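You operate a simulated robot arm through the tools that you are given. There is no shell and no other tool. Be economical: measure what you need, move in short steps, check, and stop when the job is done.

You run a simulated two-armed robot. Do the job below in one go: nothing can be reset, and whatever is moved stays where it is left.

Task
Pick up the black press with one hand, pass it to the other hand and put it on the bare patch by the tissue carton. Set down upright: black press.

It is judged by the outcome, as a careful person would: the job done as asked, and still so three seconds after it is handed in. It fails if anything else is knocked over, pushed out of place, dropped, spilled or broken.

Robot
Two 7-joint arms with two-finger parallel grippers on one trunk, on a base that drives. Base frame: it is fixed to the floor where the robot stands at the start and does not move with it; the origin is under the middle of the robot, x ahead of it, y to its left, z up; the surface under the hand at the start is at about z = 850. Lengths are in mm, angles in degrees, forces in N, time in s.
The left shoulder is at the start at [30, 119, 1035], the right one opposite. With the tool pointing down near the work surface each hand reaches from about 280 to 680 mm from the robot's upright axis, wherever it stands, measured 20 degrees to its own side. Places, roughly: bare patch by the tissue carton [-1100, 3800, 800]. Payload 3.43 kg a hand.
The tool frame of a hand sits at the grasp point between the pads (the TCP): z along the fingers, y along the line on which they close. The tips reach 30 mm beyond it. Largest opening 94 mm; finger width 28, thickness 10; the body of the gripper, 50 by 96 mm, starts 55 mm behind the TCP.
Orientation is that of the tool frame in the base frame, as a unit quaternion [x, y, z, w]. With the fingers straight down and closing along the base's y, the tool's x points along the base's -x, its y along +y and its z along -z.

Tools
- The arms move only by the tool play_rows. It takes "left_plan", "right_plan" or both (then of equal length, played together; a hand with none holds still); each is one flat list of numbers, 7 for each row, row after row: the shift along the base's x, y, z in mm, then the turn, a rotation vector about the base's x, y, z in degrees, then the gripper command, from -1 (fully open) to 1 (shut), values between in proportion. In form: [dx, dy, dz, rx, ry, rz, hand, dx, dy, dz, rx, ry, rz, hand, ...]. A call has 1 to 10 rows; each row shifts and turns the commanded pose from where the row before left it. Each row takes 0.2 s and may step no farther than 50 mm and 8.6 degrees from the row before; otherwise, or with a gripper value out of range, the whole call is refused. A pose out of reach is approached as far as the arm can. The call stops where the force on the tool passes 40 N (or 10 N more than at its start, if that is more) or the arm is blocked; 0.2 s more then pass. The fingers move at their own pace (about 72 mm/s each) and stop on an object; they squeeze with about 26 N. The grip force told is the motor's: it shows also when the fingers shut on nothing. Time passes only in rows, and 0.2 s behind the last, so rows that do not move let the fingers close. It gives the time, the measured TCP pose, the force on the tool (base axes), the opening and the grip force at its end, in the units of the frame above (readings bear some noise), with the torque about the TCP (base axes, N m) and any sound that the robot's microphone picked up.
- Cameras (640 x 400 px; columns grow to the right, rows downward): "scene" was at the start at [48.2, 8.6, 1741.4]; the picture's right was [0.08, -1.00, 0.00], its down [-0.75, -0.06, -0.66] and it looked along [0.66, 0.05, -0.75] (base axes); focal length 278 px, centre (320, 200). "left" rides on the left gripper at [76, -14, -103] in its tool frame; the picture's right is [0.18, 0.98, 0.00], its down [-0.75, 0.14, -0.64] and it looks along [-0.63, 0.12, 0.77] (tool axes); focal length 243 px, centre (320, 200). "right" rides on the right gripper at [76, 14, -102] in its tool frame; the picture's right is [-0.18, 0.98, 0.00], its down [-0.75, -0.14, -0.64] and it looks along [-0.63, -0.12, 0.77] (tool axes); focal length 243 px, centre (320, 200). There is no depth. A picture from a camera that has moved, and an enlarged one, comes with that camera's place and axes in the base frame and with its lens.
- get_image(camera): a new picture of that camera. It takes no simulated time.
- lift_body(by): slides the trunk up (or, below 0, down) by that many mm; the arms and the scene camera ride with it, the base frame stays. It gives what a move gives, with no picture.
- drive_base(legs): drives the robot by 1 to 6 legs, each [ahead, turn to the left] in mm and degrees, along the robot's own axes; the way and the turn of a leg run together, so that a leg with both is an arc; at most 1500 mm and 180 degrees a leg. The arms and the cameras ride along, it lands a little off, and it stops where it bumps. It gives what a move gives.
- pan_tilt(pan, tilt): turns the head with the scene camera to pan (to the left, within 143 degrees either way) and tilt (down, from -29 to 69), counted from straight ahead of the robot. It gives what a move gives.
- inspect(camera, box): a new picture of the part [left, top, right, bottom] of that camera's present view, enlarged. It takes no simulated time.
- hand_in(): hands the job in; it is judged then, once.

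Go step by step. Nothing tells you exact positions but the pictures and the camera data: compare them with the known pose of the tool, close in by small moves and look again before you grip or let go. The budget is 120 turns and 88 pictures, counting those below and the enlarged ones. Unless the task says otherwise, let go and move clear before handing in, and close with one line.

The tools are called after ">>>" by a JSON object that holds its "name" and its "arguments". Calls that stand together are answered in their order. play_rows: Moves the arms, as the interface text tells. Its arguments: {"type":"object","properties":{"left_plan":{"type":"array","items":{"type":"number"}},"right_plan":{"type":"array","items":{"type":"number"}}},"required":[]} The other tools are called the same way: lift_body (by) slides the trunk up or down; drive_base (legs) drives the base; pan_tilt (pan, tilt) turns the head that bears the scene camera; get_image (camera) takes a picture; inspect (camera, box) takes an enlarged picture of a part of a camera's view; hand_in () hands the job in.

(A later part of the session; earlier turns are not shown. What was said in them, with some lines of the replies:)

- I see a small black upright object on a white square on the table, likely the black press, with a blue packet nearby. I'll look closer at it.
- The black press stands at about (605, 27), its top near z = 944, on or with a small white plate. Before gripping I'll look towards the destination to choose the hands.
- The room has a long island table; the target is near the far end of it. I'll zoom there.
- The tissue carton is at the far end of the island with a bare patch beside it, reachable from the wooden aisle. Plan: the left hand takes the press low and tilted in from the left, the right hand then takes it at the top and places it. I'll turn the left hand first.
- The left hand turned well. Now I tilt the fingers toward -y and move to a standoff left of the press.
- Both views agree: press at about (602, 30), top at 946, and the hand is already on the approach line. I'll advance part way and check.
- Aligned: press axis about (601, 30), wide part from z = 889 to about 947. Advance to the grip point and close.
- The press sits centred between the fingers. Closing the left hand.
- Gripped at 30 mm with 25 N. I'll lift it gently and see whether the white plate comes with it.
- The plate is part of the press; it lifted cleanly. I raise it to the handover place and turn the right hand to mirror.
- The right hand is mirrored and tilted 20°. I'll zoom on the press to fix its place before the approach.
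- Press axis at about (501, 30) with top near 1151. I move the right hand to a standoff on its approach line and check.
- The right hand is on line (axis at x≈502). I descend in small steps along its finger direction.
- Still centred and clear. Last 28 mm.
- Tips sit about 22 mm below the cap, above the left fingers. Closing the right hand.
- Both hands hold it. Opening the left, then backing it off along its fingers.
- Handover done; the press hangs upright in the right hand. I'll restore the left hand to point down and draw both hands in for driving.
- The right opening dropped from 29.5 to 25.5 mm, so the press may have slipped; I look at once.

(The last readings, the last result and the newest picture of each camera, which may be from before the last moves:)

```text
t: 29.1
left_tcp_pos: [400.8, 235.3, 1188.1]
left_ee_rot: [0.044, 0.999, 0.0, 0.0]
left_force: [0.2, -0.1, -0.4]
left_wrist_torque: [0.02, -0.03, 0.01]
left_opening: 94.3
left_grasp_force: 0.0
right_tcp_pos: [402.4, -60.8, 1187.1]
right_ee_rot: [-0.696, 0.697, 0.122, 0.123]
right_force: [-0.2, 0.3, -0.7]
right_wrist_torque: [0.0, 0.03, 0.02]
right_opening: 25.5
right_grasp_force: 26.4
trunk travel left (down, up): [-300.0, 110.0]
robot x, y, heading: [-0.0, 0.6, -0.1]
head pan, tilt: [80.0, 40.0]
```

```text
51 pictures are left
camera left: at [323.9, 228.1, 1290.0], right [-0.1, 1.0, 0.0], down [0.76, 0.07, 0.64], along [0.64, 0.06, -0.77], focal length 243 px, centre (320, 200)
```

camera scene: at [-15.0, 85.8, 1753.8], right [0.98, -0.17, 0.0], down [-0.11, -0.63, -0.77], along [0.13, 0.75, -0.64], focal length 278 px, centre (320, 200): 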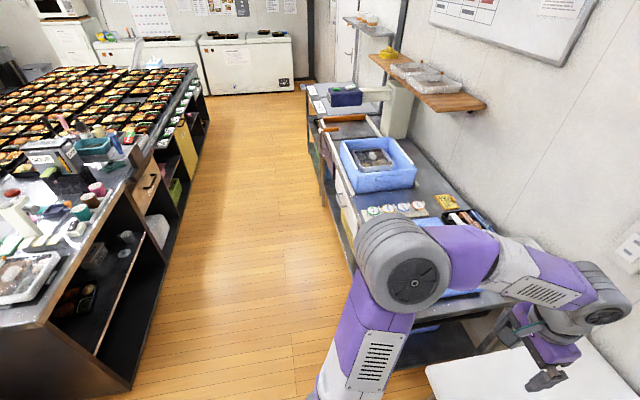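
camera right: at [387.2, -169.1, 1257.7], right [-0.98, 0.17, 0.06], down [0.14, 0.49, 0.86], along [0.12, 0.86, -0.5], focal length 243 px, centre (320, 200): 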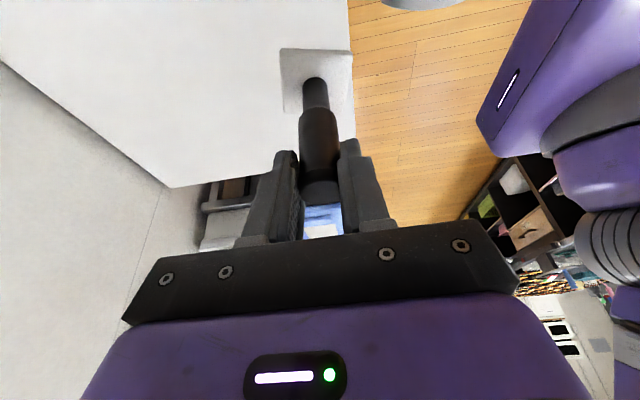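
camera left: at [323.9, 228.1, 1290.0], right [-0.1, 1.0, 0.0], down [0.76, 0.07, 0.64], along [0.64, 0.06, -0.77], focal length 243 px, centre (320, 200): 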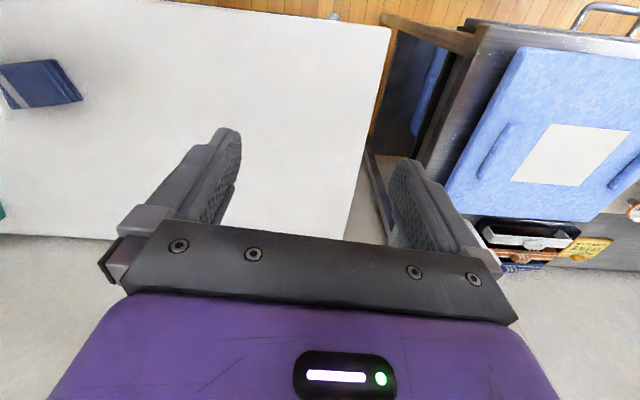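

>>> {"name": "inspect", "arguments": {"camera": "right", "box": [250, 40, 410, 240]}}

>>> {"name": "pan_tilt", "arguments": {"pan": -10, "tilt": 55}}

>>> {"name": "inspect", "arguments": {"camera": "scene", "box": [240, 100, 400, 220]}}

```text
2.00 times, centred on (330, 140) of right
camera zoom: at [387.2, -169.1, 1257.7], right [-0.98, 0.17, 0.06], down [0.14, 0.49, 0.86], along [0.12, 0.86, -0.5], focal length 485 px, centre (300, 320)
```

zoom: 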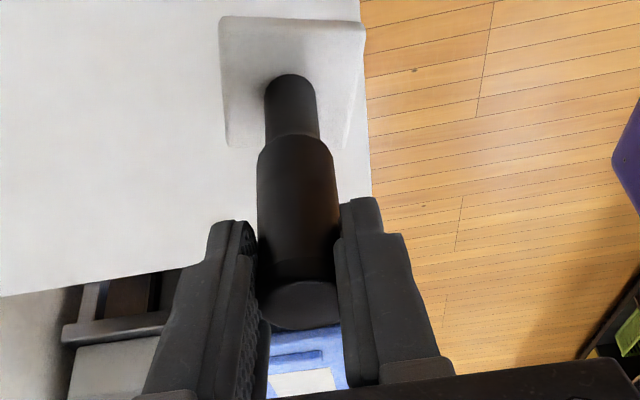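

```text
t: 30.8
left_tcp_pos: [401.3, 235.7, 1188.4]
left_ee_rot: [0.045, 0.999, 0.0, 0.0]
left_force: [0.0, 0.0, 0.2]
left_wrist_torque: [-0.01, 0.0, 0.02]
left_opening: 93.8
left_grasp_force: 0.1
right_tcp_pos: [401.7, -61.7, 1186.4]
right_ee_rot: [-0.696, 0.697, 0.123, 0.123]
right_force: [1.0, -0.3, -1.0]
right_wrist_torque: [0.01, 0.03, 0.03]
right_opening: 25.5
right_grasp_force: 26.2
trunk travel left (down, up): [-300.0, 110.0]
robot x, y, heading: [-1.3, -0.9, 0.0]
head pan, tilt: [-10.0, 55.0]
```

```text
3.33 times, centred on (320, 160) of scene
camera zoom: at [41.4, -10.4, 1733.1], right [-0.17, -0.98, 0.0], down [-0.81, 0.14, -0.57], along [0.56, -0.1, -0.82], focal length 927 px, centre (320, 333)
```

zoom: 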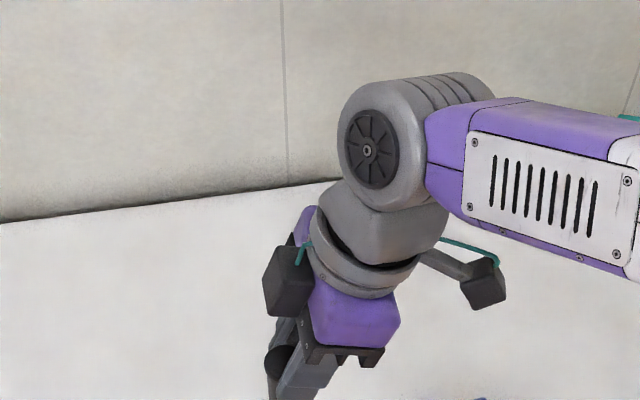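

The press slid about 4 mm in the fingers and then held. To be safe I'll set it down on the white table and take it again with a deeper right-hand grip.

>>> {"name": "play_rows", "arguments": {"right_plan": [25, 10, -10, 0, 0, 0, 1, 30, 10, -20, 0, 0, 0, 1, 30, 10, -30, 0, 0, 0, 1, 30, 10, -35, 0, 0, 0, 1, 20, 10, -35, 0, 0, 0, 1, 5, 5, -35, 0, 0, 0, 1, 0, 0, -25, 0, 0, 0, 1, 0, 0, -15, 0, 0, 0, 1, 0, 0, 0, 0, 0, 0, 1]}}

>>> {"name": "pan_tilt", "arguments": {"pan": 0, "tilt": 48}}

>>> {"name": "inspect", "arguments": {"camera": "scene", "box": [240, 190, 400, 290]}}

>>> {"name": "get_image", "arguments": {"camera": "right"}}

```text
t: 32.8
left_tcp_pos: [399.4, 234.2, 1187.9]
left_ee_rot: [0.044, 0.999, 0.0, 0.0]
left_force: [0.2, -0.2, 0.0]
left_wrist_torque: [-0.02, -0.03, -0.01]
left_opening: 94.0
left_grasp_force: 0.0
right_tcp_pos: [541.2, -7.1, 980.8]
right_ee_rot: [0.697, -0.696, -0.123, -0.123]
right_force: [0.5, 0.9, -1.2]
right_wrist_torque: [-0.01, -0.02, -0.01]
right_opening: 25.6
right_grasp_force: 25.5
trunk travel left (down, up): [-300.0, 110.0]
robot x, y, heading: [-2.3, 3.1, 0.1]
head pan, tilt: [-10.0, 55.0]
```

```text
t: 33.5
left_tcp_pos: [401.1, 234.0, 1188.5]
left_ee_rot: [0.043, 0.999, -0.001, -0.001]
left_force: [-0.1, -0.4, -0.4]
left_wrist_torque: [0.01, 0.0, 0.04]
left_opening: 94.0
left_grasp_force: 0.1
right_tcp_pos: [540.9, -6.7, 982.0]
right_ee_rot: [-0.696, 0.697, 0.123, 0.123]
right_force: [0.9, 0.6, -0.3]
right_wrist_torque: [-0.02, 0.02, -0.03]
right_opening: 25.6
right_grasp_force: 25.8
trunk travel left (down, up): [-300.0, 110.0]
robot x, y, heading: [4.0, -0.7, 0.1]
head pan, tilt: [0.0, 48.0]
```

```text
4.00 times, centred on (320, 240) of scene
camera zoom: at [49.2, 2.0, 1742.3], right [0.0, -1.0, 0.0], down [-0.74, 0.0, -0.67], along [0.67, 0.0, -0.74], focal length 1113 px, centre (320, 40)
```

zoom: 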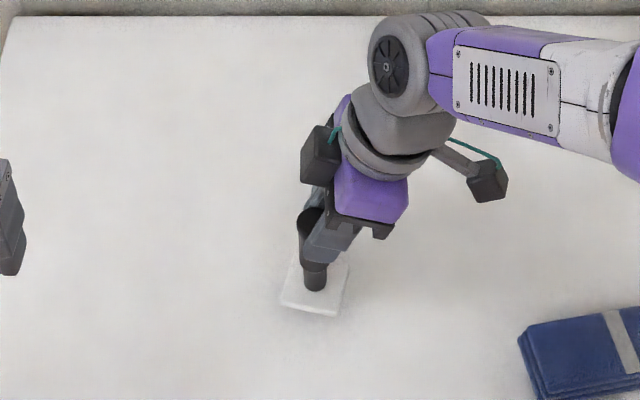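

```text
47 pictures are left
camera right: at [525.9, -114.8, 1051.9], right [-0.98, 0.17, 0.06], down [0.14, 0.49, 0.86], along [0.12, 0.86, -0.5], focal length 243 px, centre (320, 200)
```

right: 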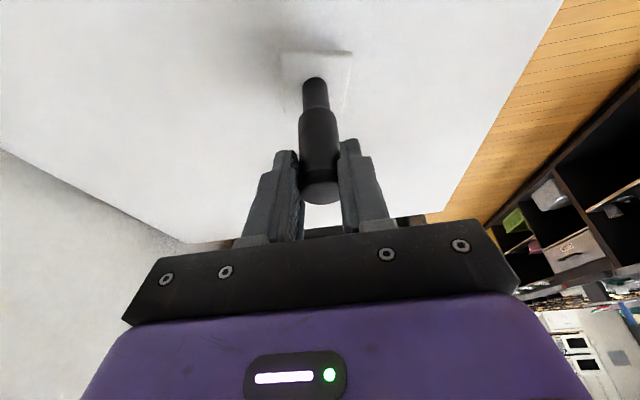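

The press looks nearly upright, about 20 mm above the table. Lowering slowly to contact.

>>> {"name": "play_rows", "arguments": {"right_plan": [0, 0, -8, 0, 0, 0, 1, 0, 0, -5, 0, 0, 0, 1, 0, 0, -3, 0, 0, 0, 1, 0, 0, -2, 0, 0, 0, 1, 0, 0, -2, 0, 0, 0, 1]}}

>>> {"name": "get_image", "arguments": {"camera": "right"}}

>>> {"name": "inspect", "arguments": {"camera": "scene", "box": [280, 220, 360, 270]}}

```text
t: 34.7
left_tcp_pos: [401.9, 236.0, 1187.3]
left_ee_rot: [0.044, 0.999, 0.001, 0.001]
left_force: [-0.2, 0.3, 0.5]
left_wrist_torque: [-0.05, 0.01, 0.0]
left_opening: 94.3
left_grasp_force: 0.0
right_tcp_pos: [541.5, -7.1, 961.3]
right_ee_rot: [-0.696, 0.696, 0.123, 0.123]
right_force: [-0.2, 0.5, -0.6]
right_wrist_torque: [0.02, -0.02, 0.01]
right_opening: 25.7
right_grasp_force: 26.1
trunk travel left (down, up): [-300.0, 110.0]
robot x, y, heading: [2.5, 1.2, -0.2]
head pan, tilt: [0.0, 48.0]
```

```text
46 pictures are left
camera right: at [527.0, -115.3, 1031.9], right [-0.98, 0.17, 0.06], down [0.14, 0.49, 0.86], along [0.12, 0.86, -0.5], focal length 243 px, centre (320, 200)
```

right: 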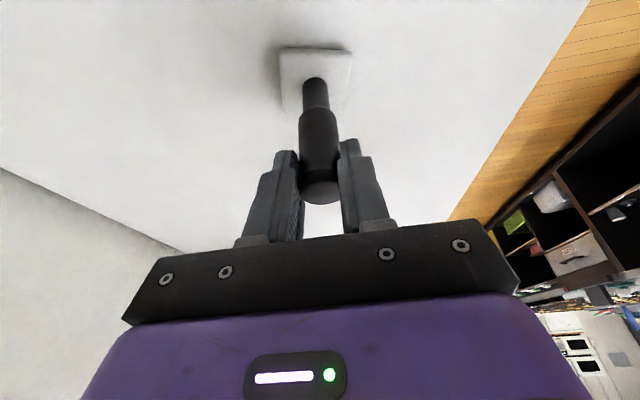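

```text
8.00 times, centred on (320, 245) of scene
camera zoom: at [49.2, 2.1, 1742.4], right [0.0, -1.0, 0.0], down [-0.74, 0.0, -0.67], along [0.67, 0.0, -0.74], focal length 2226 px, centre (320, -160)
```

zoom: 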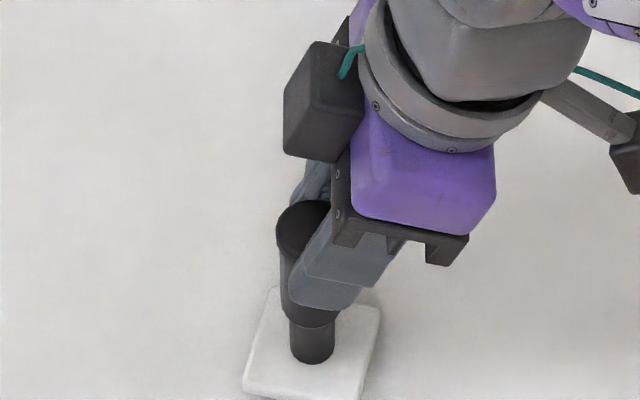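

Not yet in contact. A few more small steps.

>>> {"name": "play_rows", "arguments": {"right_plan": [0, 0, -2, 0, 0, 0, 1, 0, 0, -2, 0, 0, 0, 1, 0, 0, -2, 0, 0, 0, 1, 0, 0, 0, 0, 0, 0, 1]}}

>>> {"name": "inspect", "arguments": {"camera": "scene", "box": [280, 220, 360, 270]}}

```text
t: 35.7
left_tcp_pos: [399.3, 234.7, 1188.3]
left_ee_rot: [0.044, 0.999, 0.0, 0.0]
left_force: [0.2, 0.2, 0.1]
left_wrist_torque: [0.01, -0.02, -0.02]
left_opening: 93.9
left_grasp_force: 0.1
right_tcp_pos: [542.6, -8.4, 957.2]
right_ee_rot: [0.696, -0.696, -0.122, -0.124]
right_force: [0.4, -2.5, 11.4]
right_wrist_torque: [-0.14, -0.08, 0.0]
right_opening: 25.5
right_grasp_force: 25.5
trunk travel left (down, up): [-300.0, 110.0]
robot x, y, heading: [-1.3, -3.0, -0.1]
head pan, tilt: [0.0, 48.0]
```

```text
8.00 times, centred on (320, 245) of scene
camera zoom: at [47.8, 1.8, 1742.5], right [0.0, -1.0, 0.0], down [-0.74, 0.0, -0.67], along [0.67, 0.0, -0.74], focal length 2226 px, centre (320, -160)
```

zoom: 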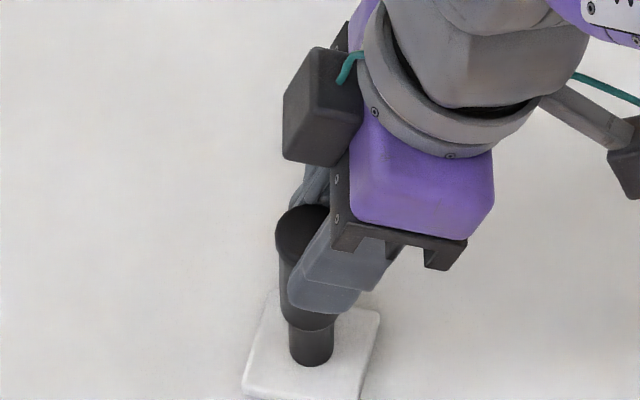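

In contact (11 N). Ease off slightly and open.

>>> {"name": "play_rows", "arguments": {"right_plan": [0, 0, 1, 0, 0, 0, 1, 0, 0, 0, 0, 0, 0, 0.2, 0, 0, 0, 0, 0, 0, -0.2, 0, 0, 0, 0, 0, 0, -1, 0, 0, 0, 0, 0, 0, -1, 0, 0, 0, 0, 0, 0, -1]}}

>>> {"name": "get_image", "arguments": {"camera": "right"}}

>>> {"name": "inspect", "arguments": {"camera": "scene", "box": [280, 220, 360, 270]}}

```text
t: 37.1
left_tcp_pos: [400.4, 235.3, 1187.6]
left_ee_rot: [0.043, 0.999, 0.0, -0.001]
left_force: [-0.8, 0.3, -0.2]
left_wrist_torque: [-0.02, 0.02, 0.01]
left_opening: 93.9
left_grasp_force: 0.0
right_tcp_pos: [541.8, -6.0, 956.2]
right_ee_rot: [-0.696, 0.696, 0.123, 0.123]
right_force: [-0.1, 0.5, -0.4]
right_wrist_torque: [-0.06, -0.03, 0.05]
right_opening: 94.2
right_grasp_force: 0.1
trunk travel left (down, up): [-300.0, 110.0]
robot x, y, heading: [1.7, -2.2, -0.0]
head pan, tilt: [0.0, 48.0]
```

```text
43 pictures are left
camera right: at [527.3, -114.6, 1027.3], right [-0.98, 0.17, 0.06], down [0.14, 0.49, 0.86], along [0.12, 0.86, -0.5], focal length 243 px, centre (320, 200)
```

right: 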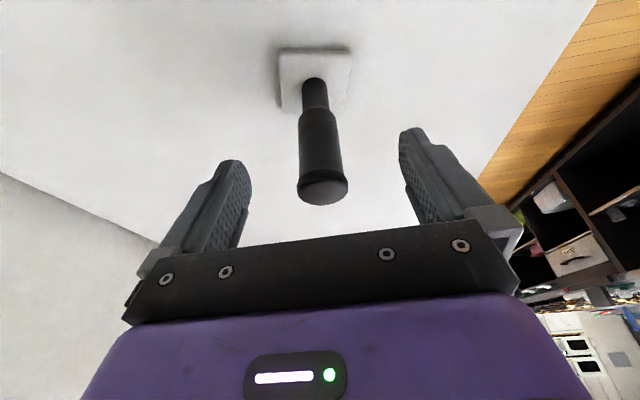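

```text
8.00 times, centred on (320, 245) of scene
camera zoom: at [49.2, 2.1, 1742.4], right [0.0, -1.0, 0.0], down [-0.74, 0.0, -0.67], along [0.67, 0.0, -0.74], focal length 2226 px, centre (320, -160)
```

zoom: 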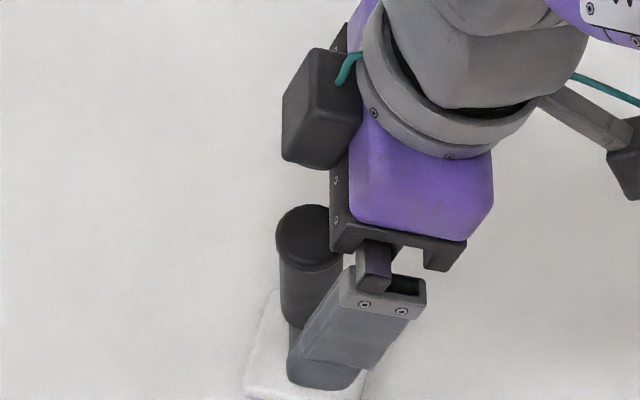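

The press stands upright at about (543, 7), top 947. With the left hand gone I straighten the right hand vertical and go deeper.

>>> {"name": "play_rows", "arguments": {"right_plan": [0, 4, 0, -7, 0, 0, -1, 0, 4, 0, -7, 0, 0, -1, 0, 4, 0, -6, 0, 0, -1, 0, 1, -10, 0, 0, 0, -1, 0, 0, -12, 0, 0, 0, -1, 0, 0, -12, 0, 0, 0, -1, 0, 0, 0, 0, 0, 0, -1]}}

>>> {"name": "get_image", "arguments": {"camera": "right"}}

>>> {"name": "inspect", "arguments": {"camera": "scene", "box": [280, 220, 360, 270]}}

```text
t: 38.7
left_tcp_pos: [401.2, 235.4, 1187.5]
left_ee_rot: [0.044, 0.999, 0.0, 0.0]
left_force: [0.1, -0.9, 0.3]
left_wrist_torque: [-0.01, -0.02, 0.0]
left_opening: 94.2
left_grasp_force: 0.1
right_tcp_pos: [540.9, 3.8, 923.1]
right_ee_rot: [0.707, -0.707, 0.001, -0.001]
right_force: [-0.3, 0.0, -0.5]
right_wrist_torque: [0.03, -0.01, 0.0]
right_opening: 94.0
right_grasp_force: 0.1
trunk travel left (down, up): [-300.0, 110.0]
robot x, y, heading: [1.2, -1.6, 0.2]
head pan, tilt: [0.0, 48.0]
```

```text
41 pictures are left
camera right: at [526.8, -72.3, 1025.2], right [-0.98, 0.18, 0.0], down [0.14, 0.75, 0.64], along [0.12, 0.63, -0.77], focal length 243 px, centre (320, 200)
```

right: 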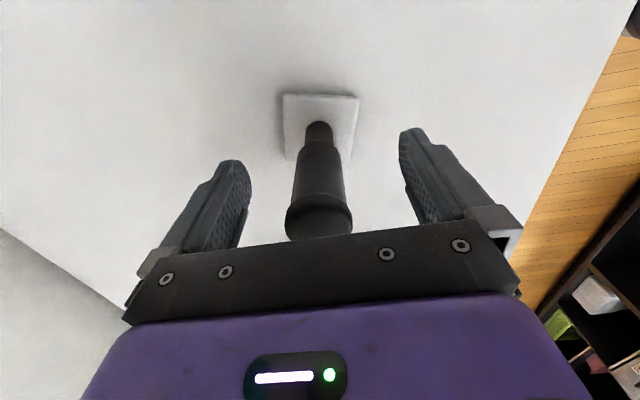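

```text
8.00 times, centred on (320, 245) of scene
camera zoom: at [48.9, 2.1, 1742.4], right [0.0, -1.0, 0.0], down [-0.74, 0.0, -0.67], along [0.67, 0.0, -0.74], focal length 2226 px, centre (320, -160)
```

zoom: 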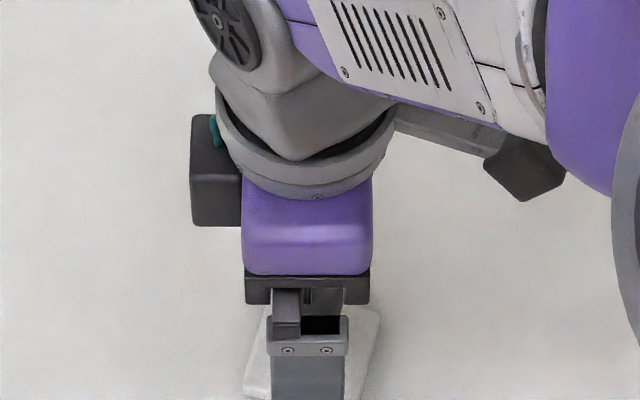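

Centred. Closing the right hand with the deeper grip.

>>> {"name": "play_rows", "arguments": {"right_plan": [0, 0, 0, 0, 0, 0, 0.2, 0, 0, 0, 0, 0, 0, 0.2, 0, 0, 0, 0, 0, 0, 1, 0, 0, 0, 0, 0, 0, 1, 0, 0, 0, 0, 0, 0, 1, 0, 0, 15, 0, 0, 0, 1, 0, 0, 15, 0, 0, 0, 1, 0, 0, 20, 0, 0, 0, 1, 0, 0, 0, 0, 0, 0, 1]}}

>>> {"name": "get_image", "arguments": {"camera": "right"}}

```text
t: 40.7
left_tcp_pos: [401.4, 236.2, 1188.3]
left_ee_rot: [0.044, 0.999, 0.0, 0.0]
left_force: [-0.9, -0.5, -0.1]
left_wrist_torque: [-0.01, -0.01, 0.01]
left_opening: 93.8
left_grasp_force: 0.0
right_tcp_pos: [542.4, 6.2, 973.3]
right_ee_rot: [-0.707, 0.707, 0.001, 0.0]
right_force: [0.2, 0.6, 0.0]
right_wrist_torque: [0.01, -0.03, 0.03]
right_opening: 26.0
right_grasp_force: 25.8
trunk travel left (down, up): [-300.0, 110.0]
robot x, y, heading: [-1.6, -1.3, 0.0]
head pan, tilt: [0.0, 48.0]
```

```text
39 pictures are left
camera right: at [527.8, -71.4, 1075.0], right [-0.98, 0.18, 0.0], down [0.14, 0.75, 0.64], along [0.12, 0.63, -0.77], focal length 243 px, centre (320, 200)
```

right: 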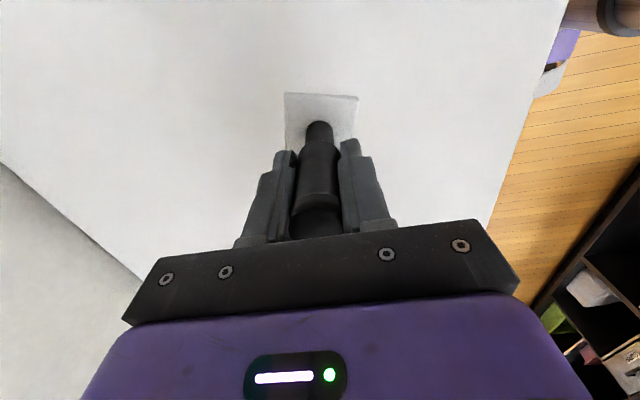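

Firm now at 26 mm. I draw the hand in, then back away from the table and turn left into the aisle.

>>> {"name": "play_rows", "arguments": {"right_plan": [-10, -8, 25, 0, 0, 0, 1, -15, -8, 25, 0, 0, 0, 1, -15, -8, 25, 0, 0, 0, 1, -20, -8, 25, 0, 0, 0, 1, -20, -8, 25, 0, 0, 0, 1, -20, -8, 25, 0, 0, 0, 1, -20, -8, 25, 0, 0, 0, 1, -20, -8, 20, 0, 0, 0, 1]}}

>>> {"name": "drive_base", "arguments": {"legs": [[-350, 0], [0, 90]]}}

>>> {"name": "pan_tilt", "arguments": {"pan": 0, "tilt": 30}}

>>> {"name": "get_image", "arguments": {"camera": "scene"}}

```text
t: 42.5
left_tcp_pos: [400.1, 236.7, 1187.9]
left_ee_rot: [0.043, 0.999, 0.0, 0.0]
left_force: [0.0, -0.1, -0.9]
left_wrist_torque: [0.01, -0.01, 0.03]
left_opening: 94.0
left_grasp_force: 0.1
right_tcp_pos: [400.9, -59.1, 1166.3]
right_ee_rot: [-0.707, 0.707, 0.001, 0.0]
right_force: [0.3, -1.0, -1.6]
right_wrist_torque: [0.0, -0.01, 0.02]
right_opening: 25.9
right_grasp_force: 26.6
trunk travel left (down, up): [-300.0, 110.0]
robot x, y, heading: [-2.1, -1.6, 0.2]
head pan, tilt: [0.0, 48.0]
```

```text
t: 48.6
left_tcp_pos: [-581.1, 404.4, 1188.0]
left_ee_rot: [-0.668, 0.744, -0.001, 0.0]
left_force: [0.6, 0.6, -0.2]
left_wrist_torque: [0.04, 0.04, -0.02]
left_opening: 94.2
left_grasp_force: 0.1
right_tcp_pos: [-286.9, 401.2, 1166.7]
right_ee_rot: [1.0, -0.01, 0.0, 0.0]
right_force: [-0.1, 0.7, -1.1]
right_wrist_torque: [0.03, 0.0, 0.0]
right_opening: 25.9
right_grasp_force: 25.5
trunk travel left (down, up): [-300.0, 110.0]
robot x, y, heading: [-352.9, -1.9, 88.9]
head pan, tilt: [0.0, 48.0]
```

```text
t: 49.4
left_tcp_pos: [-581.3, 404.8, 1187.2]
left_ee_rot: [-0.668, 0.744, 0.0, 0.0]
left_force: [0.0, -0.2, 0.5]
left_wrist_torque: [0.02, 0.01, 0.01]
left_opening: 94.2
left_grasp_force: 0.1
right_tcp_pos: [-287.6, 401.1, 1165.8]
right_ee_rot: [1.0, -0.01, -0.001, -0.001]
right_force: [-0.6, 0.2, -0.3]
right_wrist_torque: [-0.01, 0.03, -0.01]
right_opening: 25.9
right_grasp_force: 26.4
trunk travel left (down, up): [-300.0, 110.0]
robot x, y, heading: [-353.0, 1.2, 88.9]
head pan, tilt: [0.0, 30.0]
```

```text
38 pictures are left
camera scene: at [-351.9, 62.4, 1769.1], right [1.0, -0.02, 0.0], down [-0.01, -0.5, -0.87], along [0.02, 0.87, -0.5], focal length 278 px, centre (320, 200)
```

scene: 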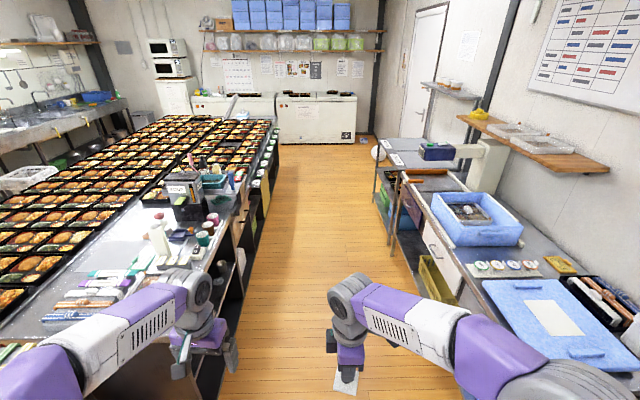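

The aisle is clear ahead and the press is secure. Driving ahead along the aisle.

>>> {"name": "drive_base", "arguments": {"legs": [[1200, -1], [1200, 1]]}}

>>> {"name": "get_image", "arguments": {"camera": "scene"}}

```text
t: 61.1
left_tcp_pos: [-477.7, 2799.2, 1188.3]
left_ee_rot: [-0.66, 0.751, -0.001, 0.001]
left_force: [0.1, 0.3, -0.6]
left_wrist_torque: [0.02, 0.0, -0.03]
left_opening: 93.9
left_grasp_force: 0.0
right_tcp_pos: [-185.6, 2787.8, 1166.2]
right_ee_rot: [1.0, -0.021, 0.0, 0.0]
right_force: [-0.2, -0.6, 0.1]
right_wrist_torque: [0.03, -0.04, -0.01]
right_opening: 25.7
right_grasp_force: 26.1
trunk travel left (down, up): [-300.0, 110.0]
robot x, y, heading: [-261.2, 2389.3, 87.5]
head pan, tilt: [0.0, 30.0]
```

```text
37 pictures are left
camera scene: at [-257.0, 2451.3, 1769.2], right [1.0, -0.04, 0.0], down [-0.02, -0.5, -0.87], along [0.04, 0.87, -0.5], focal length 278 px, centre (320, 200)
```

scene: 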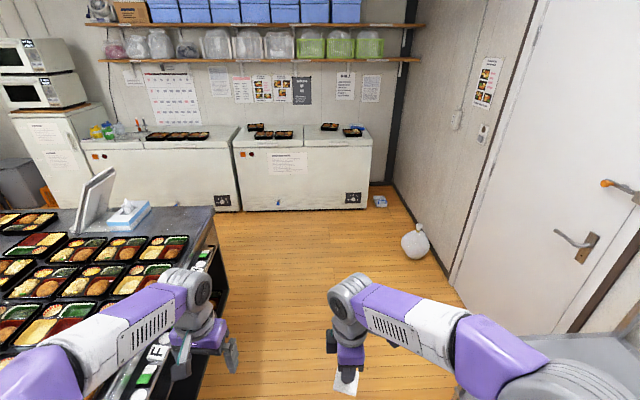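

I see the tissue carton on the far end of the island, bare patch to its right. Zooming in.

>>> {"name": "inspect", "arguments": {"camera": "scene", "box": [70, 160, 230, 260]}}

```text
4.00 times, centred on (150, 210) of scene
camera zoom: at [-257.0, 2451.3, 1769.2], right [1.0, -0.04, 0.0], down [-0.02, -0.5, -0.87], along [0.04, 0.87, -0.5], focal length 1113 px, centre (1000, 160)
```

zoom: 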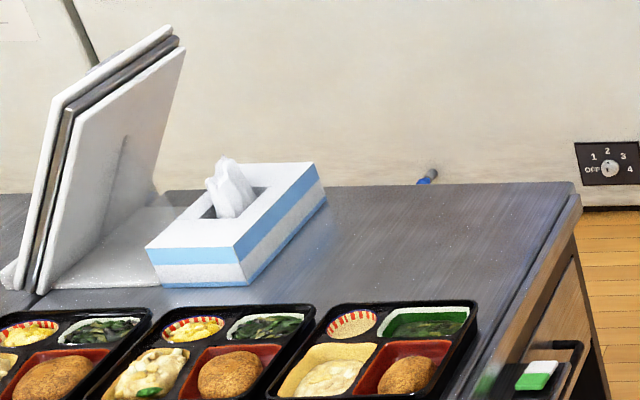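

Carton's right face is at x≈-1292, bento boxes end at y≈3705, table edges at x≈-890 and y≈4087; the patch centre is about (-1100, 3870). I drive up level with it and turn to face the island.

>>> {"name": "drive_base", "arguments": {"legs": [[1370, 2.5], [0, 90]]}}

>>> {"name": "pan_tilt", "arguments": {"pan": 0, "tilt": 45}}

>>> {"name": "get_image", "arguments": {"camera": "scene"}}

```text
t: 71.9
left_tcp_pos: [-635.4, 3524.6, 1188.6]
left_ee_rot: [1.0, -0.03, 0.0, -0.001]
left_force: [0.2, 0.0, 0.0]
left_wrist_torque: [0.01, -0.01, 0.0]
left_opening: 94.1
left_grasp_force: 0.1
right_tcp_pos: [-644.6, 3817.8, 1166.9]
right_ee_rot: [0.697, 0.717, 0.0, 0.0]
right_force: [-0.8, 0.3, -0.7]
right_wrist_torque: [0.0, 0.01, 0.01]
right_opening: 25.7
right_grasp_force: 25.8
trunk travel left (down, up): [-300.0, 110.0]
robot x, y, heading: [-242.8, 3768.8, -178.7]
head pan, tilt: [0.0, 30.0]
```

```text
t: 72.6
left_tcp_pos: [-635.6, 3523.6, 1187.5]
left_ee_rot: [1.0, -0.03, 0.001, 0.0]
left_force: [0.1, 0.1, 0.2]
left_wrist_torque: [0.0, 0.01, 0.0]
left_opening: 93.8
left_grasp_force: 0.0
right_tcp_pos: [-645.3, 3817.1, 1165.8]
right_ee_rot: [0.697, 0.717, 0.0, -0.001]
right_force: [-0.1, -0.6, 0.1]
right_wrist_torque: [-0.01, 0.01, 0.0]
right_opening: 25.7
right_grasp_force: 25.8
trunk travel left (down, up): [-300.0, 110.0]
robot x, y, heading: [-239.6, 3769.4, -178.5]
head pan, tilt: [0.0, 45.0]
```

```text
35 pictures are left
camera scene: at [-292.2, 3770.7, 1746.6], right [-0.03, 1.0, 0.0], down [0.71, 0.02, -0.71], along [-0.71, -0.02, -0.71], focal length 278 px, centre (320, 200)
```

scene: 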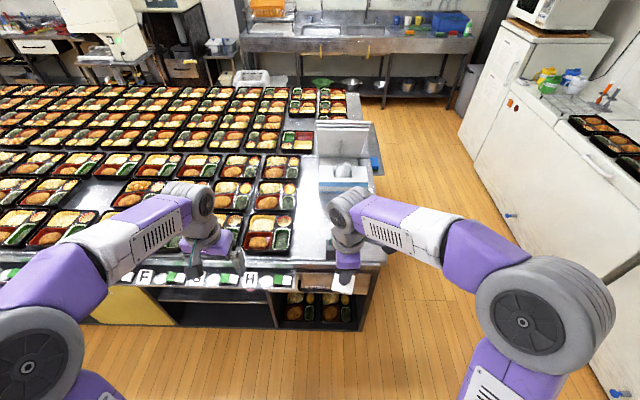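

Facing the island with the patch ahead right. Moving forward 270 mm.

>>> {"name": "drive_base", "arguments": {"legs": [[270, 0]]}}

>>> {"name": "get_image", "arguments": {"camera": "scene"}}

>>> {"name": "get_image", "arguments": {"camera": "right"}}

```text
t: 74.5
left_tcp_pos: [-905.2, 3515.4, 1187.4]
left_ee_rot: [1.0, -0.029, -0.001, 0.0]
left_force: [0.1, 0.7, -0.3]
left_wrist_torque: [0.0, 0.0, 0.04]
left_opening: 94.1
left_grasp_force: 0.1
right_tcp_pos: [-914.2, 3809.9, 1167.3]
right_ee_rot: [0.697, 0.717, 0.0, 0.0]
right_force: [-0.5, -0.9, -1.3]
right_wrist_torque: [0.02, 0.0, -0.01]
right_opening: 25.8
right_grasp_force: 26.4
trunk travel left (down, up): [-300.0, 110.0]
robot x, y, heading: [-510.0, 3761.4, -178.3]
head pan, tilt: [0.0, 45.0]
```

```text
34 pictures are left
camera scene: at [-562.1, 3763.2, 1746.5], right [-0.03, 1.0, 0.0], down [0.71, 0.02, -0.71], along [-0.71, -0.02, -0.71], focal length 278 px, centre (320, 200)
```

scene: 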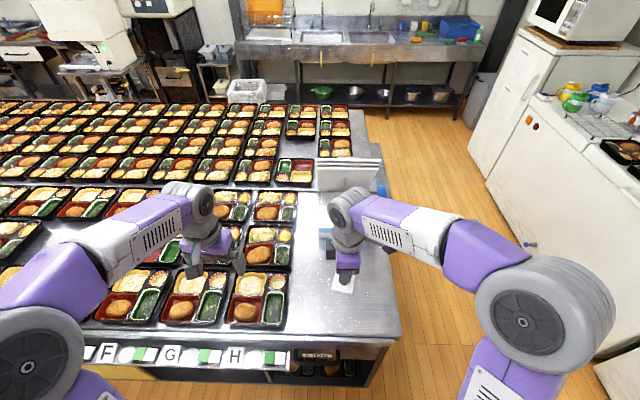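

```text
33 pictures are left
camera right: at [-903.1, 3884.9, 1269.3], right [0.99, -0.16, 0.0], down [-0.12, -0.76, 0.64], along [-0.1, -0.63, -0.77], focal length 243 px, centre (320, 200)
```

right: 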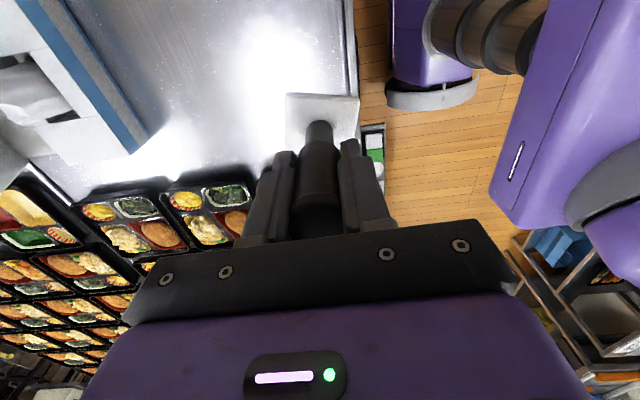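

The views agree best if this table's top is near z = 850, not 800. The patch then spans x -1245..-860 and y 3650..4000, so I aim for (-1075, 3825) and come down in stages.

>>> {"name": "play_rows", "arguments": {"right_plan": [-25, 3, 0, 0, 0, 0, 1, -35, 3, 0, 0, 0, 0, 1, -35, 3, -10, 0, 0, 0, 1, -35, 3, -20, 0, 0, 0, 1, -31, 3, -30, 0, 0, 0, 1, 0, 0, -35, 0, 0, 0, 1, 0, 0, -35, 0, 0, 0, 1, 0, 0, -25, 0, 0, 0, 1, 0, 0, 0, 0, 0, 0, 1]}}

>>> {"name": "get_image", "arguments": {"camera": "right"}}

>>> {"name": "inspect", "arguments": {"camera": "scene", "box": [250, 150, 450, 350]}}

```text
t: 76.5
left_tcp_pos: [-904.6, 3515.5, 1188.4]
left_ee_rot: [1.0, -0.03, 0.0, 0.001]
left_force: [0.0, -0.4, 0.2]
left_wrist_torque: [0.01, 0.02, 0.01]
left_opening: 94.0
left_grasp_force: 0.1
right_tcp_pos: [-1077.1, 3825.6, 1011.8]
right_ee_rot: [0.697, 0.717, 0.0, -0.001]
right_force: [0.2, 0.9, -1.2]
right_wrist_torque: [-0.01, 0.03, -0.01]
right_opening: 25.8
right_grasp_force: 25.8
trunk travel left (down, up): [-300.0, 110.0]
robot x, y, heading: [-509.1, 3765.6, -178.4]
head pan, tilt: [0.0, 45.0]
```

```text
32 pictures are left
camera right: at [-1064.6, 3901.8, 1114.4], right [0.99, -0.16, 0.0], down [-0.12, -0.76, 0.64], along [-0.1, -0.63, -0.77], focal length 243 px, centre (320, 200)
```

right: 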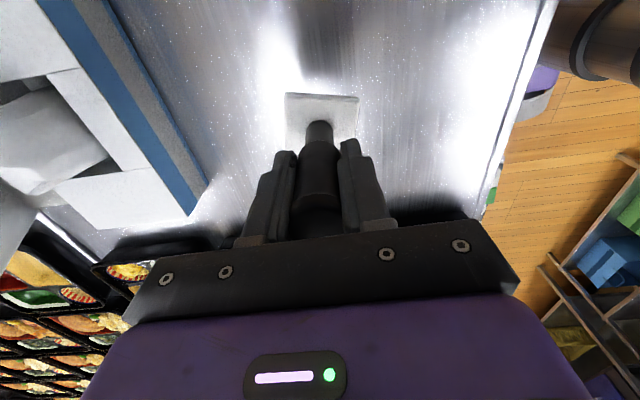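

```text
2.00 times, centred on (350, 250) of scene
camera zoom: at [-561.3, 3763.2, 1746.6], right [-0.03, 1.0, 0.0], down [0.71, 0.02, -0.71], along [-0.71, -0.02, -0.71], focal length 556 px, centre (260, 100)
```

zoom: 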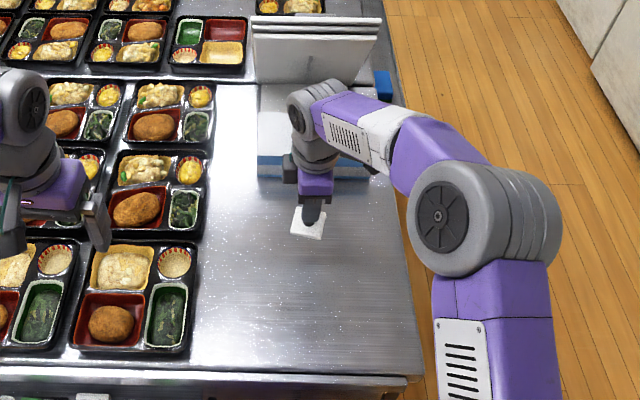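

The press is above the bare patch, about 165 mm from the carton and clear of the bento boxes. Lowering.

>>> {"name": "play_rows", "arguments": {"right_plan": [0, 0, -25, 0, 0, 0, 1, 0, 0, -20, 0, 0, 0, 1, 0, 0, -15, 0, 0, 0, 1, 0, 0, -10, 0, 0, 0, 1, 0, 0, -5, 0, 0, 0, 1, 0, 0, 0, 0, 0, 0, 1]}}

>>> {"name": "get_image", "arguments": {"camera": "right"}}

>>> {"name": "inspect", "arguments": {"camera": "scene", "box": [360, 220, 440, 300]}}

```text
t: 78.0
left_tcp_pos: [-904.9, 3515.3, 1187.7]
left_ee_rot: [1.0, -0.03, 0.0, 0.0]
left_force: [0.7, 0.0, -0.8]
left_wrist_torque: [-0.02, 0.04, -0.04]
left_opening: 94.1
left_grasp_force: 0.0
right_tcp_pos: [-1076.1, 3824.6, 935.6]
right_ee_rot: [0.697, 0.717, 0.0, 0.0]
right_force: [0.8, -0.9, 0.3]
right_wrist_torque: [0.0, 0.01, -0.01]
right_opening: 25.9
right_grasp_force: 26.2
trunk travel left (down, up): [-300.0, 110.0]
robot x, y, heading: [-509.5, 3764.6, -178.5]
head pan, tilt: [0.0, 45.0]
```

```text
30 pictures are left
camera right: at [-1063.8, 3900.5, 1038.6], right [0.99, -0.16, 0.0], down [-0.12, -0.76, 0.64], along [-0.1, -0.63, -0.77], focal length 243 px, centre (320, 200)
```

right: 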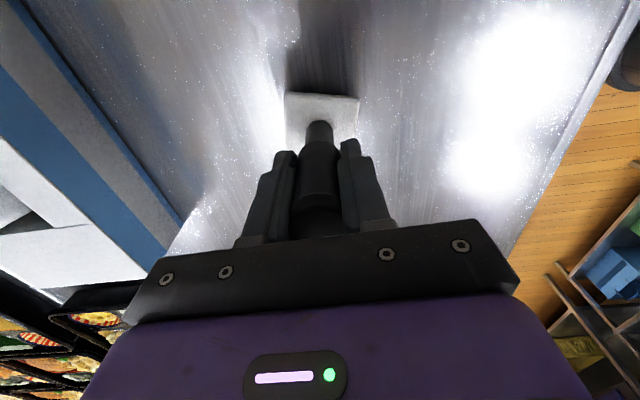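

```text
5.00 times, centred on (400, 260) of scene
camera zoom: at [-561.5, 3763.2, 1746.6], right [-0.03, 1.0, 0.0], down [0.71, 0.02, -0.71], along [-0.71, -0.02, -0.71], focal length 1391 px, centre (-80, -100)
```

zoom: 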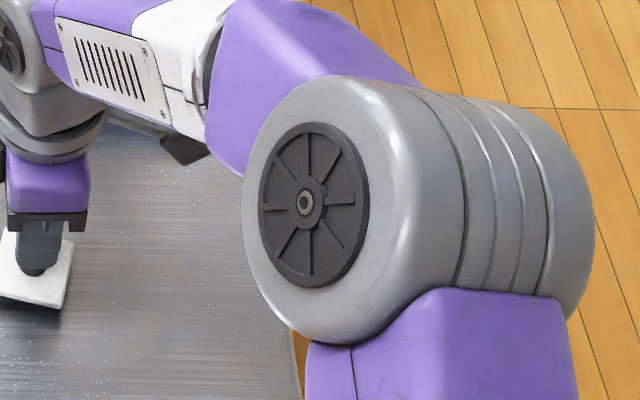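

Still a little above. Small steps until contact.

>>> {"name": "play_rows", "arguments": {"right_plan": [0, 0, -3, 0, 0, 0, 1, 0, 0, -3, 0, 0, 0, 1, 0, 0, -2, 0, 0, 0, 1, 0, 0, -2, 0, 0, 0, 1, 0, 0, 0, 0, 0, 0, 1]}}

```text
t: 79.2
left_tcp_pos: [-905.8, 3515.1, 1187.9]
left_ee_rot: [1.0, -0.029, 0.0, 0.0]
left_force: [-0.2, -0.4, -0.2]
left_wrist_torque: [0.0, 0.0, 0.03]
left_opening: 94.0
left_grasp_force: 0.0
right_tcp_pos: [-1075.2, 3825.0, 925.8]
right_ee_rot: [0.697, 0.717, 0.0, 0.0]
right_force: [0.6, 0.3, -1.4]
right_wrist_torque: [-0.01, 0.02, -0.01]
right_opening: 25.7
right_grasp_force: 25.7
trunk travel left (down, up): [-300.0, 110.0]
robot x, y, heading: [-513.1, 3766.1, -178.4]
head pan, tilt: [0.0, 45.0]
```

No contact yet at 926; continuing slowly.

>>> {"name": "play_rows", "arguments": {"right_plan": [0, 0, -1.5, 0, 0, 0, 1, 0, 0, -1.5, 0, 0, 0, 1, 0, 0, -1.5, 0, 0, 0, 1, 0, 0, 0, 0, 0, 0, 1]}}

>>> {"name": "get_image", "arguments": {"camera": "right"}}

```text
t: 80.2
left_tcp_pos: [-905.0, 3515.3, 1188.4]
left_ee_rot: [1.0, -0.029, 0.0, 0.0]
left_force: [0.3, 0.1, 0.0]
left_wrist_torque: [0.01, -0.01, -0.02]
left_opening: 94.0
left_grasp_force: 0.0
right_tcp_pos: [-1076.3, 3823.5, 921.8]
right_ee_rot: [0.697, 0.717, -0.001, 0.0]
right_force: [-0.2, 0.1, 1.0]
right_wrist_torque: [-0.02, 0.0, -0.01]
right_opening: 25.7
right_grasp_force: 26.2
trunk travel left (down, up): [-300.0, 110.0]
robot x, y, heading: [-508.2, 3763.2, -178.5]
head pan, tilt: [0.0, 45.0]
```

```text
28 pictures are left
camera right: at [-1063.6, 3900.4, 1025.1], right [0.99, -0.16, 0.0], down [-0.12, -0.76, 0.64], along [-0.1, -0.63, -0.77], focal length 243 px, centre (320, 200)
```

right: 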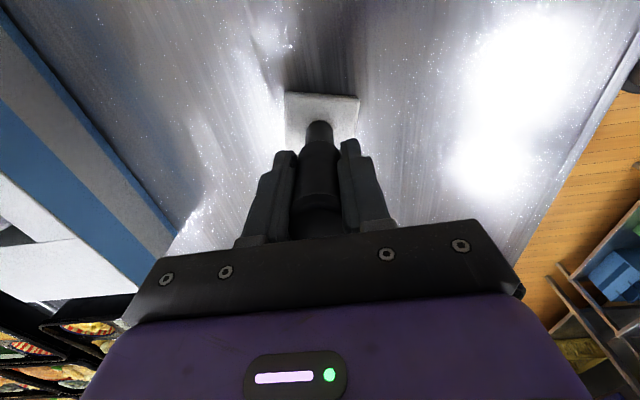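

>>> {"name": "play_rows", "arguments": {"right_plan": [0, 0, -1.5, 0, 0, 0, 1, 0, 0, -1.5, 0, 0, 0, 1, 0, 0, -1.5, 0, 0, 0, 1, 0, 0, 0, 0, 0, 0, 1]}}

```text
t: 81.2
left_tcp_pos: [-902.8, 3515.7, 1188.3]
left_ee_rot: [1.0, -0.03, -0.002, 0.0]
left_force: [0.2, 0.0, 0.5]
left_wrist_torque: [0.01, -0.02, 0.0]
left_opening: 93.9
left_grasp_force: 0.0
right_tcp_pos: [-1074.7, 3824.8, 919.6]
right_ee_rot: [0.697, 0.717, -0.002, -0.002]
right_force: [-1.7, 1.7, 23.5]
right_wrist_torque: [0.01, -0.46, -0.03]
right_opening: 26.0
right_grasp_force: 25.5
trunk travel left (down, up): [-300.0, 110.0]
robot x, y, heading: [-508.0, 3760.0, -178.7]
head pan, tilt: [0.0, 45.0]
```

The press now stands on the table (23 N contact). I ease off 2 mm, open, and look.

>>> {"name": "play_rows", "arguments": {"right_plan": [0, 0, 1.5, 0, 0, 0, 1, 0, 0, 1, 0, 0, 0, 1, 0, 0, 0, 0, 0, 0, 0.3, 0, 0, 0, 0, 0, 0, 0, 0, 0, 0, 0, 0, 0, -1, 0, 0, 0, 0, 0, 0, -1, 0, 0, 0, 0, 0, 0, -1]}}

>>> {"name": "get_image", "arguments": {"camera": "right"}}

```text
t: 82.8
left_tcp_pos: [-904.7, 3516.4, 1187.8]
left_ee_rot: [1.0, -0.03, 0.0, 0.0]
left_force: [0.1, -0.1, -0.7]
left_wrist_torque: [-0.01, 0.01, -0.03]
left_opening: 93.9
left_grasp_force: 0.0
right_tcp_pos: [-1074.7, 3823.9, 918.6]
right_ee_rot: [0.697, 0.717, 0.0, 0.0]
right_force: [-0.6, 0.4, 0.5]
right_wrist_torque: [0.02, -0.02, 0.02]
right_opening: 93.9
right_grasp_force: 0.0
trunk travel left (down, up): [-300.0, 110.0]
robot x, y, heading: [-511.8, 3763.4, -178.7]
head pan, tilt: [0.0, 45.0]
```

```text
27 pictures are left
camera right: at [-1063.5, 3899.5, 1022.7], right [0.99, -0.16, 0.0], down [-0.12, -0.76, 0.64], along [-0.1, -0.63, -0.77], focal length 243 px, centre (320, 200)
```

right: 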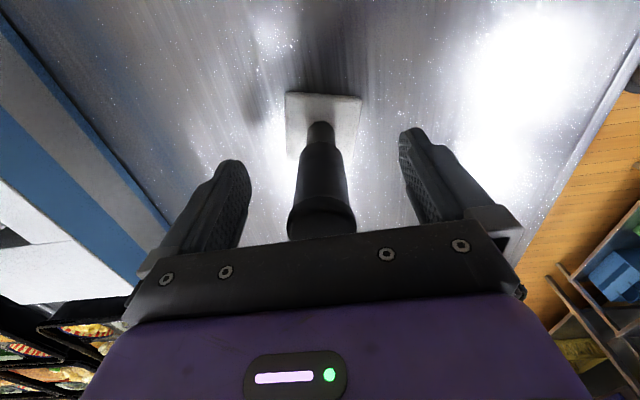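

The press stands free and upright between the open fingers. Raising the hand straight up and clear.

>>> {"name": "play_rows", "arguments": {"right_plan": [0, 0, 15, 0, 0, 0, -1, 0, 0, 25, 0, 0, 0, -1, 0, 0, 35, 0, 0, 0, -1, 0, 0, 40, 0, 0, 0, -1, 0, 0, 45, 0, 0, 0, -1, 0, 0, 45, 0, 0, 0, -1, 35, 15, 40, 0, 0, 0, -1, 40, 15, 0, 0, 0, 0, -1, 40, 15, 0, 0, 0, 0, -1, 40, 10, 0, 0, 0, 0, -1]}}

>>> {"name": "get_image", "arguments": {"camera": "scene"}}

>>> {"name": "get_image", "arguments": {"camera": "right"}}

```text
refused: row 7 steps farther than a row can; nothing moved
```

```text
26 pictures are left
camera scene: at [-561.5, 3763.2, 1746.6], right [-0.03, 1.0, 0.0], down [0.71, 0.02, -0.71], along [-0.71, -0.02, -0.71], focal length 278 px, centre (320, 200)
```

scene: 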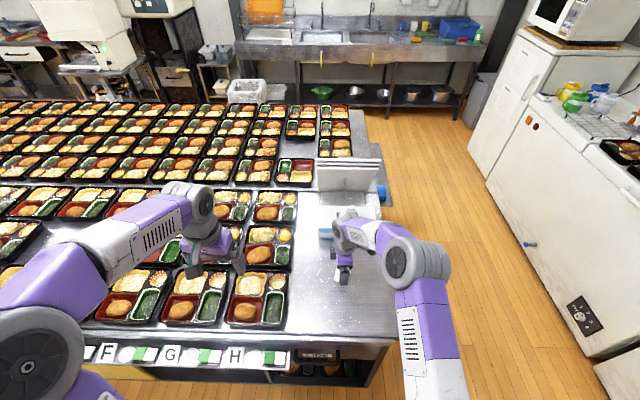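

```text
25 pictures are left
camera right: at [-1063.5, 3899.5, 1022.7], right [0.99, -0.16, 0.0], down [-0.12, -0.76, 0.64], along [-0.1, -0.63, -0.77], focal length 243 px, centre (320, 200)
```

right: 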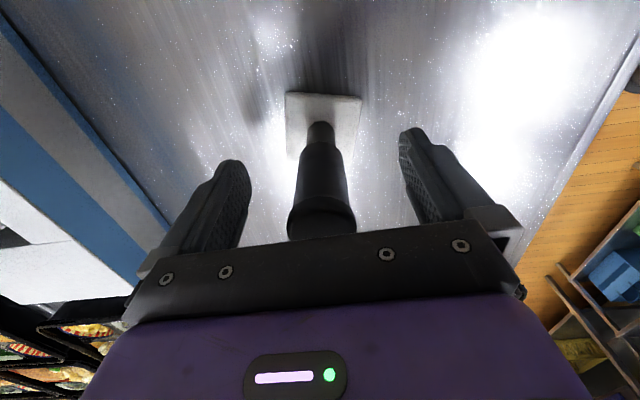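

One row was too long and nothing moved. Repeating the retreat with shorter rows.

>>> {"name": "play_rows", "arguments": {"right_plan": [0, 0, 15, 0, 0, 0, -1, 0, 0, 25, 0, 0, 0, -1, 0, 0, 35, 0, 0, 0, -1, 0, 0, 40, 0, 0, 0, -1, 0, 0, 45, 0, 0, 0, -1, 0, 0, 45, 0, 0, 0, -1, 30, 10, 25, 0, 0, 0, -1, 40, 15, 0, 0, 0, 0, -1, 40, 15, 0, 0, 0, 0, -1, 40, 10, 0, 0, 0, 0, -1]}}

>>> {"name": "get_image", "arguments": {"camera": "scene"}}

>>> {"name": "get_image", "arguments": {"camera": "right"}}

```text
t: 85.0
left_tcp_pos: [-903.6, 3515.4, 1188.8]
left_ee_rot: [1.0, -0.031, 0.0, 0.0]
left_force: [-0.4, -0.4, 0.3]
left_wrist_torque: [0.01, 0.01, -0.02]
left_opening: 94.1
left_grasp_force: 0.1
right_tcp_pos: [-923.8, 3872.0, 1150.0]
right_ee_rot: [0.697, 0.717, -0.001, 0.0]
right_force: [-0.2, 0.8, -0.8]
right_wrist_torque: [-0.01, 0.02, 0.0]
right_opening: 93.9
right_grasp_force: 0.1
trunk travel left (down, up): [-300.0, 110.0]
robot x, y, heading: [-507.6, 3762.8, -178.2]
head pan, tilt: [0.0, 45.0]
```

```text
24 pictures are left
camera scene: at [-559.8, 3763.6, 1746.6], right [-0.03, 1.0, 0.0], down [0.71, 0.02, -0.71], along [-0.71, -0.02, -0.71], focal length 278 px, centre (320, 200)
```

scene: 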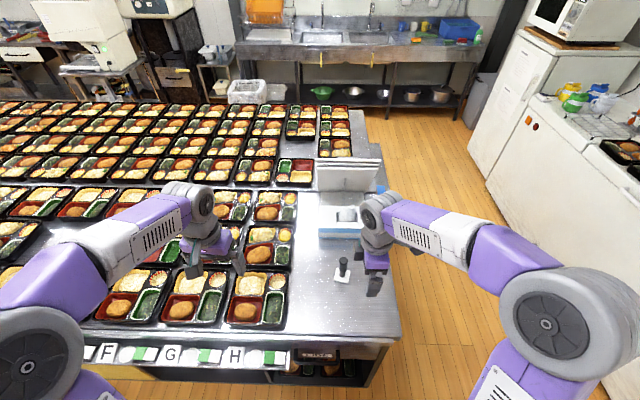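

```text
23 pictures are left
camera right: at [-911.5, 3947.7, 1252.7], right [0.99, -0.16, 0.0], down [-0.12, -0.76, 0.64], along [-0.1, -0.63, -0.77], focal length 243 px, centre (320, 200)
```

right: 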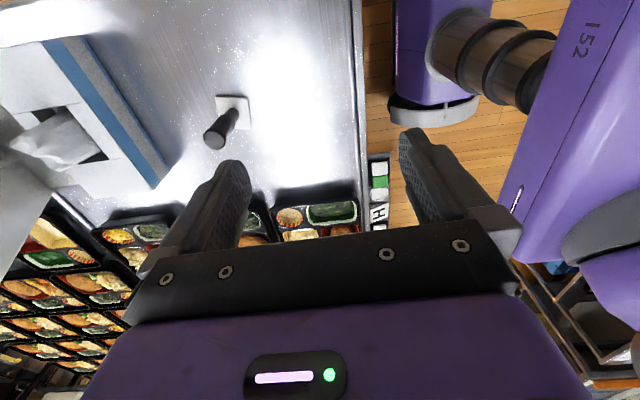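

The press stands upright on the bare patch beside the tissue carton, nothing else was disturbed, and both hands are clear. Handing in.

>>> {"name": "hand_in", "arguments": {}}

```text
The job is handed in.
```

The left hand picked up the black press and passed it to the right hand, which set it upright on the bare patch by the tissue carton. I saw nothing else moved. After the pass it slipped about 4 mm, so I set it back on the start table for a firmer right-hand grip before carrying it over.
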